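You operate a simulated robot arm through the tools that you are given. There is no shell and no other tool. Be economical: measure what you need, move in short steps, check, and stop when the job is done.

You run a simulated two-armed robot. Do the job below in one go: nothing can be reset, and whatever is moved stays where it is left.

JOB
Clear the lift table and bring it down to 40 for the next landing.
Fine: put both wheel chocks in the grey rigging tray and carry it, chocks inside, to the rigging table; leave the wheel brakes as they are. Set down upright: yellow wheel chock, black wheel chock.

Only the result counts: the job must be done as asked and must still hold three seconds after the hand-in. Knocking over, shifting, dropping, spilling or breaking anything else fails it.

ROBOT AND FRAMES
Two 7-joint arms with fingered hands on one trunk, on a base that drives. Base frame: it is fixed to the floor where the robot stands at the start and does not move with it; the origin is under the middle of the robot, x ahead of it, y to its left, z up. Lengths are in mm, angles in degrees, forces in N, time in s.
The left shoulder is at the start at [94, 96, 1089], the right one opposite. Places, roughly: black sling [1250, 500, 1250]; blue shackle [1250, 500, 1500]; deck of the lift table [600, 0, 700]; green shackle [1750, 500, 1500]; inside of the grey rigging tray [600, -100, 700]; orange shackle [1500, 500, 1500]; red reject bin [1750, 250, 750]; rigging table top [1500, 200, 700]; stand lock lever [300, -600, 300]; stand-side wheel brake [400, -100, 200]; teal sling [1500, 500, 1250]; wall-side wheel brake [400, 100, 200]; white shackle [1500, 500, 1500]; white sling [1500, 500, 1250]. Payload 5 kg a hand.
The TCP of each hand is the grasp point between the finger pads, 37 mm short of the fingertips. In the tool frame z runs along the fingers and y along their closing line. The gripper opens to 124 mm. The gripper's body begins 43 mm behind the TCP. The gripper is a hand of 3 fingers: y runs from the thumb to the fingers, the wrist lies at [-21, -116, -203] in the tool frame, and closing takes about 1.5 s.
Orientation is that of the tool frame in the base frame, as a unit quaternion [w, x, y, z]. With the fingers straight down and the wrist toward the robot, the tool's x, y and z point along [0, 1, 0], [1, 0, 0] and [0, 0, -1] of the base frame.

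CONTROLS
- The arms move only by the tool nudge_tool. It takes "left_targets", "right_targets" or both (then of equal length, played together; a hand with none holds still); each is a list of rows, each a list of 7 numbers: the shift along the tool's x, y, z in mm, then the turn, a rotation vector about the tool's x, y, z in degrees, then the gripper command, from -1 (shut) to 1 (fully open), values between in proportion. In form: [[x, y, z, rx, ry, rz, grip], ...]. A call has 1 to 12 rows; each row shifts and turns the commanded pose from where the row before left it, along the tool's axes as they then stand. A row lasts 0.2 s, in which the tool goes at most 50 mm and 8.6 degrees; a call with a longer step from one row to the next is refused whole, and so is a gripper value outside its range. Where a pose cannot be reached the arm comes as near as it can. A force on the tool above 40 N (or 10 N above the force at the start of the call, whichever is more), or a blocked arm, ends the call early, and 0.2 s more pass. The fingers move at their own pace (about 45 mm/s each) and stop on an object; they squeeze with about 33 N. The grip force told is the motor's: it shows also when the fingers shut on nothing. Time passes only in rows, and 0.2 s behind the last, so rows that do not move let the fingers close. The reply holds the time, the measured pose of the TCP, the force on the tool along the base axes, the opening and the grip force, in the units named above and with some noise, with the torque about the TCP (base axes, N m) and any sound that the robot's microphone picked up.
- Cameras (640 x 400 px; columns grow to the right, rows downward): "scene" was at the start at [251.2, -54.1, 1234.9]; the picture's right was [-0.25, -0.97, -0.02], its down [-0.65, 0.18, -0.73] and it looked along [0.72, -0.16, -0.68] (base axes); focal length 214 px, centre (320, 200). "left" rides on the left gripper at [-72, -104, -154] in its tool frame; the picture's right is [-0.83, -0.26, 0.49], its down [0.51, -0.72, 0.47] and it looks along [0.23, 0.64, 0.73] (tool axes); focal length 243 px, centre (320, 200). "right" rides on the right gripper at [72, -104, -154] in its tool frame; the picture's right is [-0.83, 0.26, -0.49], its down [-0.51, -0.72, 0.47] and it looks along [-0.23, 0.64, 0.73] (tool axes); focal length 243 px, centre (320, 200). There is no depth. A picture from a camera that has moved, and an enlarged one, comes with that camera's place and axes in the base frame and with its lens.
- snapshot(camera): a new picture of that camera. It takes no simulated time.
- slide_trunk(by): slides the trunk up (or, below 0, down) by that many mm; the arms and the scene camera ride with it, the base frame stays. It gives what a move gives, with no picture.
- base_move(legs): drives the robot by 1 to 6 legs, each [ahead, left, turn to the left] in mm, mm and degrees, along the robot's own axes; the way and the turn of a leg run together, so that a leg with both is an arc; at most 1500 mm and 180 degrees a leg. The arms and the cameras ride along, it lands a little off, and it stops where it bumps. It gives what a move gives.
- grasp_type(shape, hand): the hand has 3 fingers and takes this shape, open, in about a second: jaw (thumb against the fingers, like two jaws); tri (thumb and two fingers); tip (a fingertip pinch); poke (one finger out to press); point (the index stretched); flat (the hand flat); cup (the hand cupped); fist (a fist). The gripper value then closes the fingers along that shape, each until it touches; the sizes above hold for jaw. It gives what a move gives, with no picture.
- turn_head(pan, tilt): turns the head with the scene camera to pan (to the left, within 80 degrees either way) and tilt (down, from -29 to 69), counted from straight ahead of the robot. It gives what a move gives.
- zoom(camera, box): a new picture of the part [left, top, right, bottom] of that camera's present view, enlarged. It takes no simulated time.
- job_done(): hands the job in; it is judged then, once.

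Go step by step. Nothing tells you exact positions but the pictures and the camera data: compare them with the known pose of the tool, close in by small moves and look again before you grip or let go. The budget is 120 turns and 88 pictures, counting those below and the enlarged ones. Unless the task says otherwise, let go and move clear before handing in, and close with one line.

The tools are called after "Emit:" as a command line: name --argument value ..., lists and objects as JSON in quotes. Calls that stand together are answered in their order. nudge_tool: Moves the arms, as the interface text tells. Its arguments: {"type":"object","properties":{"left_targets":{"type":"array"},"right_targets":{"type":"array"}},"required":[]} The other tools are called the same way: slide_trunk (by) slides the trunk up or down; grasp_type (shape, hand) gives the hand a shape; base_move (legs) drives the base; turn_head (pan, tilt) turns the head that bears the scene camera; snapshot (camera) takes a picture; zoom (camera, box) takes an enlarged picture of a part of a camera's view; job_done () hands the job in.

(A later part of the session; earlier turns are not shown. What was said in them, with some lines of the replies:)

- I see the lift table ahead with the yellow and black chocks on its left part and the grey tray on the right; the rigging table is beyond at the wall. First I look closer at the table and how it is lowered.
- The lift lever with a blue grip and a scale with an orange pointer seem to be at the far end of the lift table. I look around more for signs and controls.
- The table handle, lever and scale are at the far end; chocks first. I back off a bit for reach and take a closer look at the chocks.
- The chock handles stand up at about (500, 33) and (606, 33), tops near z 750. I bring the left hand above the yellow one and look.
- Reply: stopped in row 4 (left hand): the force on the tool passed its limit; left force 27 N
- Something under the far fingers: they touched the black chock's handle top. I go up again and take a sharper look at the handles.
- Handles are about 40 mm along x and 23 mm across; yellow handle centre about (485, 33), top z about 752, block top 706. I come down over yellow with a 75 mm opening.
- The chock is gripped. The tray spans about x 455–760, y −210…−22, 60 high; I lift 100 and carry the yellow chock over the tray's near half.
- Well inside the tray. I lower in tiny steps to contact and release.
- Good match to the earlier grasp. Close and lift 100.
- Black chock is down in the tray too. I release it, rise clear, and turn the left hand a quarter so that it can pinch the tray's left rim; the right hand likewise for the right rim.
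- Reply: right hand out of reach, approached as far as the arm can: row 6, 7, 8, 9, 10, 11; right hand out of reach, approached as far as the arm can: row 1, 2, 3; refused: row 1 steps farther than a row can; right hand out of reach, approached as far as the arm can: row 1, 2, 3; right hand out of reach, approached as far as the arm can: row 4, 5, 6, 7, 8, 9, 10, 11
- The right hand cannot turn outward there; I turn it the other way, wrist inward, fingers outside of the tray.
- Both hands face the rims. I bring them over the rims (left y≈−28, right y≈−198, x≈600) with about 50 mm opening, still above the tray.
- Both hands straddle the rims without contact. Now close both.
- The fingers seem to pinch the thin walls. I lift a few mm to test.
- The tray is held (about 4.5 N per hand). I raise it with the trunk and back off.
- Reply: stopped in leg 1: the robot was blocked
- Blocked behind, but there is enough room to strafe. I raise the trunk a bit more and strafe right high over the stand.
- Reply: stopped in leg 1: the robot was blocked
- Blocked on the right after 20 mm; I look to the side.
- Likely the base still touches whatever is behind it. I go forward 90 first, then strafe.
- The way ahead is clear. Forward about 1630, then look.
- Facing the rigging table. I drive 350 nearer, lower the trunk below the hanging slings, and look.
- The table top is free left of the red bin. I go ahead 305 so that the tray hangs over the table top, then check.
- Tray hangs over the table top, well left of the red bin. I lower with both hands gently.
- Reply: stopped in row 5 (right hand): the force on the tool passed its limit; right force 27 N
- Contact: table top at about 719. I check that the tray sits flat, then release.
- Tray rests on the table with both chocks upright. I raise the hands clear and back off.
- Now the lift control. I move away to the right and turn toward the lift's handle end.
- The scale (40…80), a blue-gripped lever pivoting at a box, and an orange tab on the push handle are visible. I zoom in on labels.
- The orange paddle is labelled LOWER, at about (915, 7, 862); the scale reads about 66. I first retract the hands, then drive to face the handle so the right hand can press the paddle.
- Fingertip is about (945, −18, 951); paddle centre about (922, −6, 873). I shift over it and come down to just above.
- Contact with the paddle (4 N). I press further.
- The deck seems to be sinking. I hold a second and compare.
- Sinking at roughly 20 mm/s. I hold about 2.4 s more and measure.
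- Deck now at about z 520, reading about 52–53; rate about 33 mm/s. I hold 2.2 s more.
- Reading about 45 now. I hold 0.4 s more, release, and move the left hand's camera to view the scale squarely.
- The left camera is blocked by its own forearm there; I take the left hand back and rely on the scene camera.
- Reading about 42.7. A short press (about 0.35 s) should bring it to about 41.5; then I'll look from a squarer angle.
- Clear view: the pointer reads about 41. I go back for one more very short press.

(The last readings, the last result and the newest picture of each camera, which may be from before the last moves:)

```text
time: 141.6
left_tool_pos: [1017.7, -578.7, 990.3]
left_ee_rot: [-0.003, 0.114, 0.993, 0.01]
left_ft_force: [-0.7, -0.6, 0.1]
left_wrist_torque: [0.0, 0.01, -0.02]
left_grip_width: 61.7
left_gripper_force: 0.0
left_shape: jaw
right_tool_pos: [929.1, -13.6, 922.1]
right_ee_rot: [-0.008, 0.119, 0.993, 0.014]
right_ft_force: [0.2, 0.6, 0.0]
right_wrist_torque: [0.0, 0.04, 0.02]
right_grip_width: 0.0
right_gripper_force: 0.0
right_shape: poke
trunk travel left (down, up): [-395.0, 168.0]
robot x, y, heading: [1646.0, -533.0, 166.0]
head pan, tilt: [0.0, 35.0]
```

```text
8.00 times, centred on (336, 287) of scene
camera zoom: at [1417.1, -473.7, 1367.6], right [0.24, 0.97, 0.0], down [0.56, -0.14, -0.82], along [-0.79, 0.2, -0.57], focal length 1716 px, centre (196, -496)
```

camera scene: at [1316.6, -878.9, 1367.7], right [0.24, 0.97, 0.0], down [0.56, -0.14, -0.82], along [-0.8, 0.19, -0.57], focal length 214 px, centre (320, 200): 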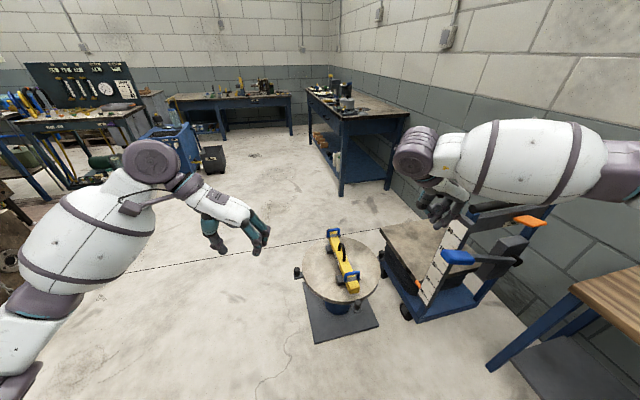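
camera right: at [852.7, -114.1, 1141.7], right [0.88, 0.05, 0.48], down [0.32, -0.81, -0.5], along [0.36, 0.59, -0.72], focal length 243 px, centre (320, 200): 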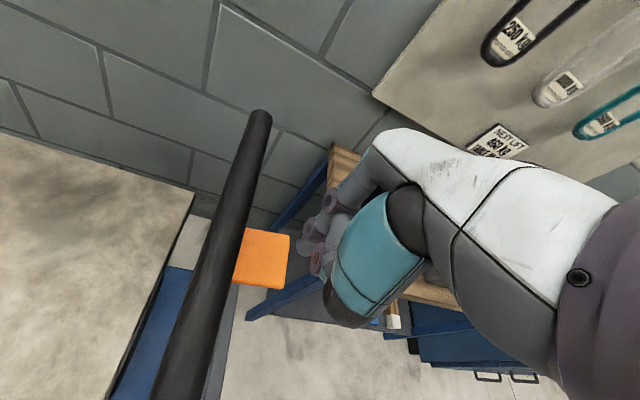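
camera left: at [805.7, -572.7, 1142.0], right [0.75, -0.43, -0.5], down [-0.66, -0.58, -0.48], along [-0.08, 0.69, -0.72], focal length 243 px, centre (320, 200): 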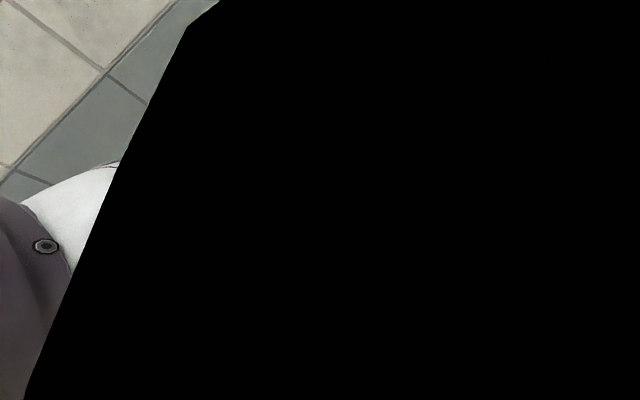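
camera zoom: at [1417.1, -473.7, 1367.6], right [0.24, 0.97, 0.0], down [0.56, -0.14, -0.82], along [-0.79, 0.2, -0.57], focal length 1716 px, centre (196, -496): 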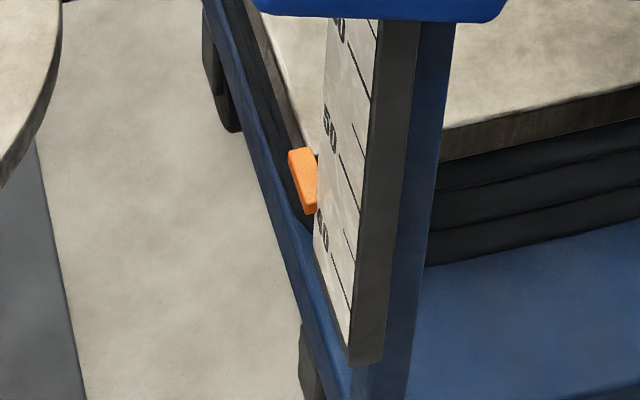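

Emit:
nudge_tool --right_targets '[[0, 0, -40, 0, 0, 0, -1], [0, 0, -26, 0, 0, 0, -1], [-40, 0, 0, 0, 0, 0, -1], [-40, 0, 0, 0, 0, 0, -1], [-40, 0, 0, 0, 0, 0, -1]]'

Emit:
base_move --legs '[[0, 420, 0]]'

Emit:
zoom --camera "scene" --box '[405, 267, 445, 307]'

```text
time: 142.8
left_tool_pos: [1018.9, -578.5, 991.3]
left_ee_rot: [-0.002, 0.114, 0.993, 0.011]
left_ft_force: [1.0, -0.1, 0.2]
left_wrist_torque: [0.0, 0.04, -0.01]
left_grip_width: 61.6
left_gripper_force: 0.2
left_shape: jaw
right_tool_pos: [1048.9, -45.0, 987.5]
right_ee_rot: [-0.009, 0.118, 0.993, 0.014]
right_ft_force: [-0.2, 0.3, 0.3]
right_wrist_torque: [0.02, 0.0, -0.03]
right_grip_width: 0.0
right_gripper_force: 0.1
right_shape: poke
trunk travel left (down, up): [-395.0, 168.0]
robot x, y, heading: [1645.7, -532.3, 166.0]
head pan, tilt: [0.0, 35.0]
```

```text
time: 145.3
left_tool_pos: [914.2, -986.8, 990.7]
left_ee_rot: [-0.002, 0.114, 0.993, 0.011]
left_ft_force: [-0.4, 0.3, -0.4]
left_wrist_torque: [-0.01, 0.02, -0.04]
left_grip_width: 61.7
left_gripper_force: 0.2
left_shape: jaw
right_tool_pos: [945.2, -451.7, 987.5]
right_ee_rot: [-0.009, 0.118, 0.993, 0.014]
right_ft_force: [-0.4, -0.4, 0.2]
right_wrist_torque: [-0.01, -0.02, 0.02]
right_grip_width: 0.0
right_gripper_force: 0.1
right_shape: poke
trunk travel left (down, up): [-395.0, 168.0]
robot x, y, heading: [1541.9, -942.4, 165.6]
head pan, tilt: [0.0, 35.0]
```

```text
10.00 times, centred on (425, 287) of scene
camera zoom: at [1314.6, -881.5, 1367.7], right [0.24, 0.97, 0.0], down [0.56, -0.14, -0.82], along [-0.79, 0.2, -0.57], focal length 2145 px, centre (-730, -670)
```

zoom: 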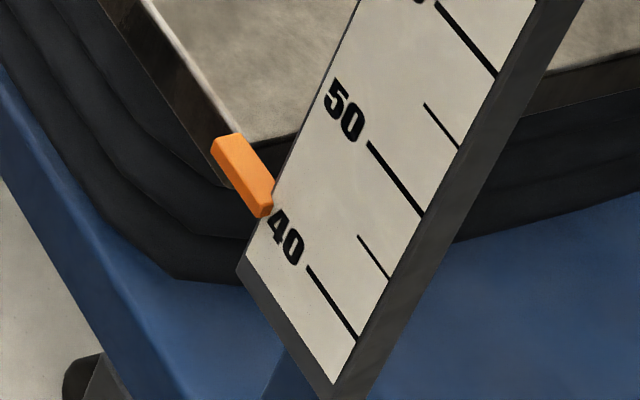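

Reading about 40.7. One more equal short pulse should bring it to about 40.

Emit:
base_move --legs '[[0, -422, 0.3]]'

```text
time: 147.9
left_tool_pos: [1016.6, -584.8, 990.3]
left_ee_rot: [-0.002, 0.11, 0.994, 0.01]
left_ft_force: [-0.1, 0.0, -1.0]
left_wrist_torque: [-0.01, 0.02, -0.01]
left_grip_width: 61.8
left_gripper_force: 0.1
left_shape: jaw
right_tool_pos: [1040.4, -50.4, 987.7]
right_ee_rot: [-0.008, 0.114, 0.993, 0.014]
right_ft_force: [0.3, 1.1, 1.6]
right_wrist_torque: [0.01, 0.01, -0.04]
right_grip_width: 0.0
right_gripper_force: 0.1
right_shape: poke
trunk travel left (down, up): [-395.0, 168.0]
robot x, y, heading: [1646.5, -532.4, 166.3]
head pan, tilt: [0.0, 35.0]
```

Emit:
nudge_tool --right_targets '[[39, 4, 0, 0, 0, 0, -1], [39, 3, 0, 0, 0, 0, -1], [38, 3, 0, 0, 0, 0, -1], [0, 0, 25, 0, 0, 0, -1], [0, 0, 25, 0, 0, 0, -1], [0, 0, 14, 0, 0, 0, -1], [0, 0, 0, 0, 0, 0, -1]]'

Emit:
zoom --camera "scene" --box '[340, 150, 480, 270]'

```text
time: 149.5
left_tool_pos: [1015.9, -584.1, 990.8]
left_ee_rot: [-0.002, 0.11, 0.994, 0.011]
left_ft_force: [-0.8, -0.1, -0.1]
left_wrist_torque: [-0.02, 0.0, -0.01]
left_grip_width: 61.7
left_gripper_force: 0.1
left_shape: jaw
right_tool_pos: [929.6, -10.9, 925.4]
right_ee_rot: [-0.008, 0.114, 0.993, 0.014]
right_ft_force: [1.4, -0.3, 0.3]
right_wrist_torque: [0.0, 0.01, -0.03]
right_grip_width: 0.1
right_gripper_force: 0.1
right_shape: poke
trunk travel left (down, up): [-395.0, 168.0]
robot x, y, heading: [1644.3, -532.9, 166.3]
head pan, tilt: [0.0, 35.0]
```

```text
3.33 times, centred on (410, 210) of scene
camera zoom: at [1415.6, -475.5, 1367.8], right [0.24, 0.97, 0.0], down [0.56, -0.14, -0.82], along [-0.8, 0.19, -0.57], focal length 715 px, centre (20, 167)
```

zoom: 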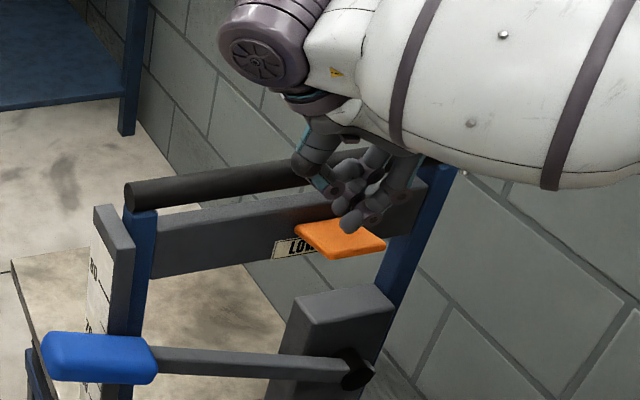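

Emit:
nudge_tool --right_targets '[[0, 0, 23, 0, 0, 0, -1], [0, 0, 12, 0, 0, 0, -1], [0, 0, -35, 0, 0, 0, -1], [0, 0, -40, 0, 0, 0, -1], [0, 0, -26, 0, 0, 0, -1], [-40, 0, 0, 0, 0, 0, -1], [-40, 0, 0, 0, 0, 0, -1], [-40, 0, 0, 0, 0, 0, -1]]'

Emit:
base_move --legs '[[0, 420, 0]]'

Emit:
zoom --camera "scene" --box '[405, 267, 445, 307]'

```text
time: 151.3
left_tool_pos: [1018.0, -583.8, 991.1]
left_ee_rot: [-0.003, 0.11, 0.994, 0.011]
left_ft_force: [0.5, -0.4, 0.0]
left_wrist_torque: [-0.01, 0.03, 0.01]
left_grip_width: 61.7
left_gripper_force: 0.1
left_shape: jaw
right_tool_pos: [1049.0, -40.1, 990.4]
right_ee_rot: [-0.009, 0.115, 0.993, 0.014]
right_ft_force: [-0.2, 0.0, 0.1]
right_wrist_torque: [0.01, 0.04, 0.0]
right_grip_width: 0.0
right_gripper_force: 0.0
right_shape: poke
trunk travel left (down, up): [-395.0, 168.0]
robot x, y, heading: [1644.5, -533.0, 166.3]
head pan, tilt: [0.0, 35.0]
```

```text
time: 153.9
left_tool_pos: [916.9, -987.9, 990.8]
left_ee_rot: [-0.002, 0.111, 0.994, 0.011]
left_ft_force: [-1.0, 0.1, 0.1]
left_wrist_torque: [-0.01, -0.01, 0.01]
left_grip_width: 61.7
left_gripper_force: 0.0
left_shape: jaw
right_tool_pos: [950.6, -446.0, 988.9]
right_ee_rot: [-0.008, 0.115, 0.993, 0.014]
right_ft_force: [-0.4, -1.3, 0.2]
right_wrist_torque: [0.01, -0.01, -0.01]
right_grip_width: 0.3
right_gripper_force: 0.1
right_shape: poke
trunk travel left (down, up): [-395.0, 168.0]
robot x, y, heading: [1545.7, -941.0, 166.4]
head pan, tilt: [0.0, 35.0]
```

```text
10.00 times, centred on (425, 287) of scene
camera zoom: at [1316.3, -880.7, 1367.7], right [0.24, 0.97, 0.0], down [0.56, -0.14, -0.82], along [-0.8, 0.2, -0.57], focal length 2145 px, centre (-730, -670)
```

zoom: 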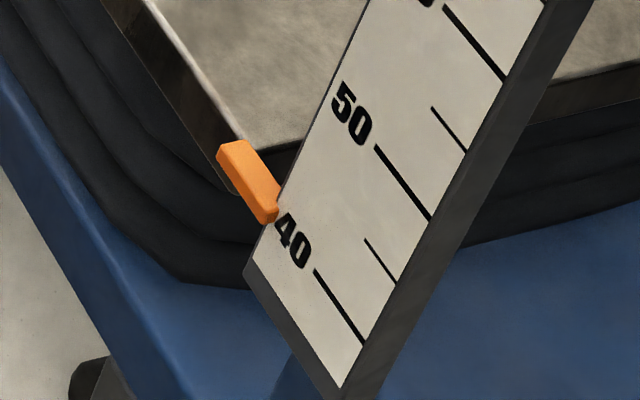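

The pointer now stands at 40. A last look at the tray on the rigging table before handing in.

Emit:
turn_head --pan -60 --tilt 35

Emit:
snapshot --camera "scene"

```text
time: 155.2
left_tool_pos: [916.6, -989.3, 990.4]
left_ee_rot: [-0.002, 0.111, 0.994, 0.012]
left_ft_force: [1.3, 0.5, 0.1]
left_wrist_torque: [0.01, 0.0, 0.04]
left_grip_width: 61.8
left_gripper_force: 0.2
left_shape: jaw
right_tool_pos: [949.6, -445.1, 989.8]
right_ee_rot: [-0.008, 0.116, 0.993, 0.014]
right_ft_force: [0.4, -0.4, 0.5]
right_wrist_torque: [-0.01, 0.01, -0.03]
right_grip_width: 0.0
right_gripper_force: 0.1
right_shape: poke
trunk travel left (down, up): [-395.0, 168.0]
robot x, y, heading: [1546.1, -938.2, 166.3]
head pan, tilt: [-60.0, 35.0]
```

```text
4 pictures are left
camera scene: at [1377.0, -817.9, 1367.7], right [0.96, 0.28, 0.0], down [0.16, -0.55, -0.82], along [-0.23, 0.79, -0.57], focal length 214 px, centre (320, 200)
```

scene: 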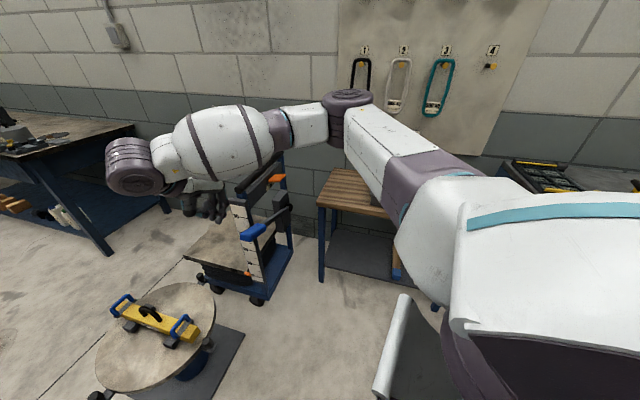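

The lift table is clear and its pointer is at 40; the tray with both chocks was upright on the rigging table when last seen, and the hands have been clear of it since. I hand in.

Emit:
job_done

```text
The job is handed in.
```

The lift table is cleared and lowered to about 40 (I read between 40.0 and 40.6 on the scale). The grey tray is on the rigging table with the yellow and black chocks upright inside. The wheel brakes were not touched. The robot's own arm hid the tray in the final picture; it was in place with both chocks inside when last seen, partway through the job.
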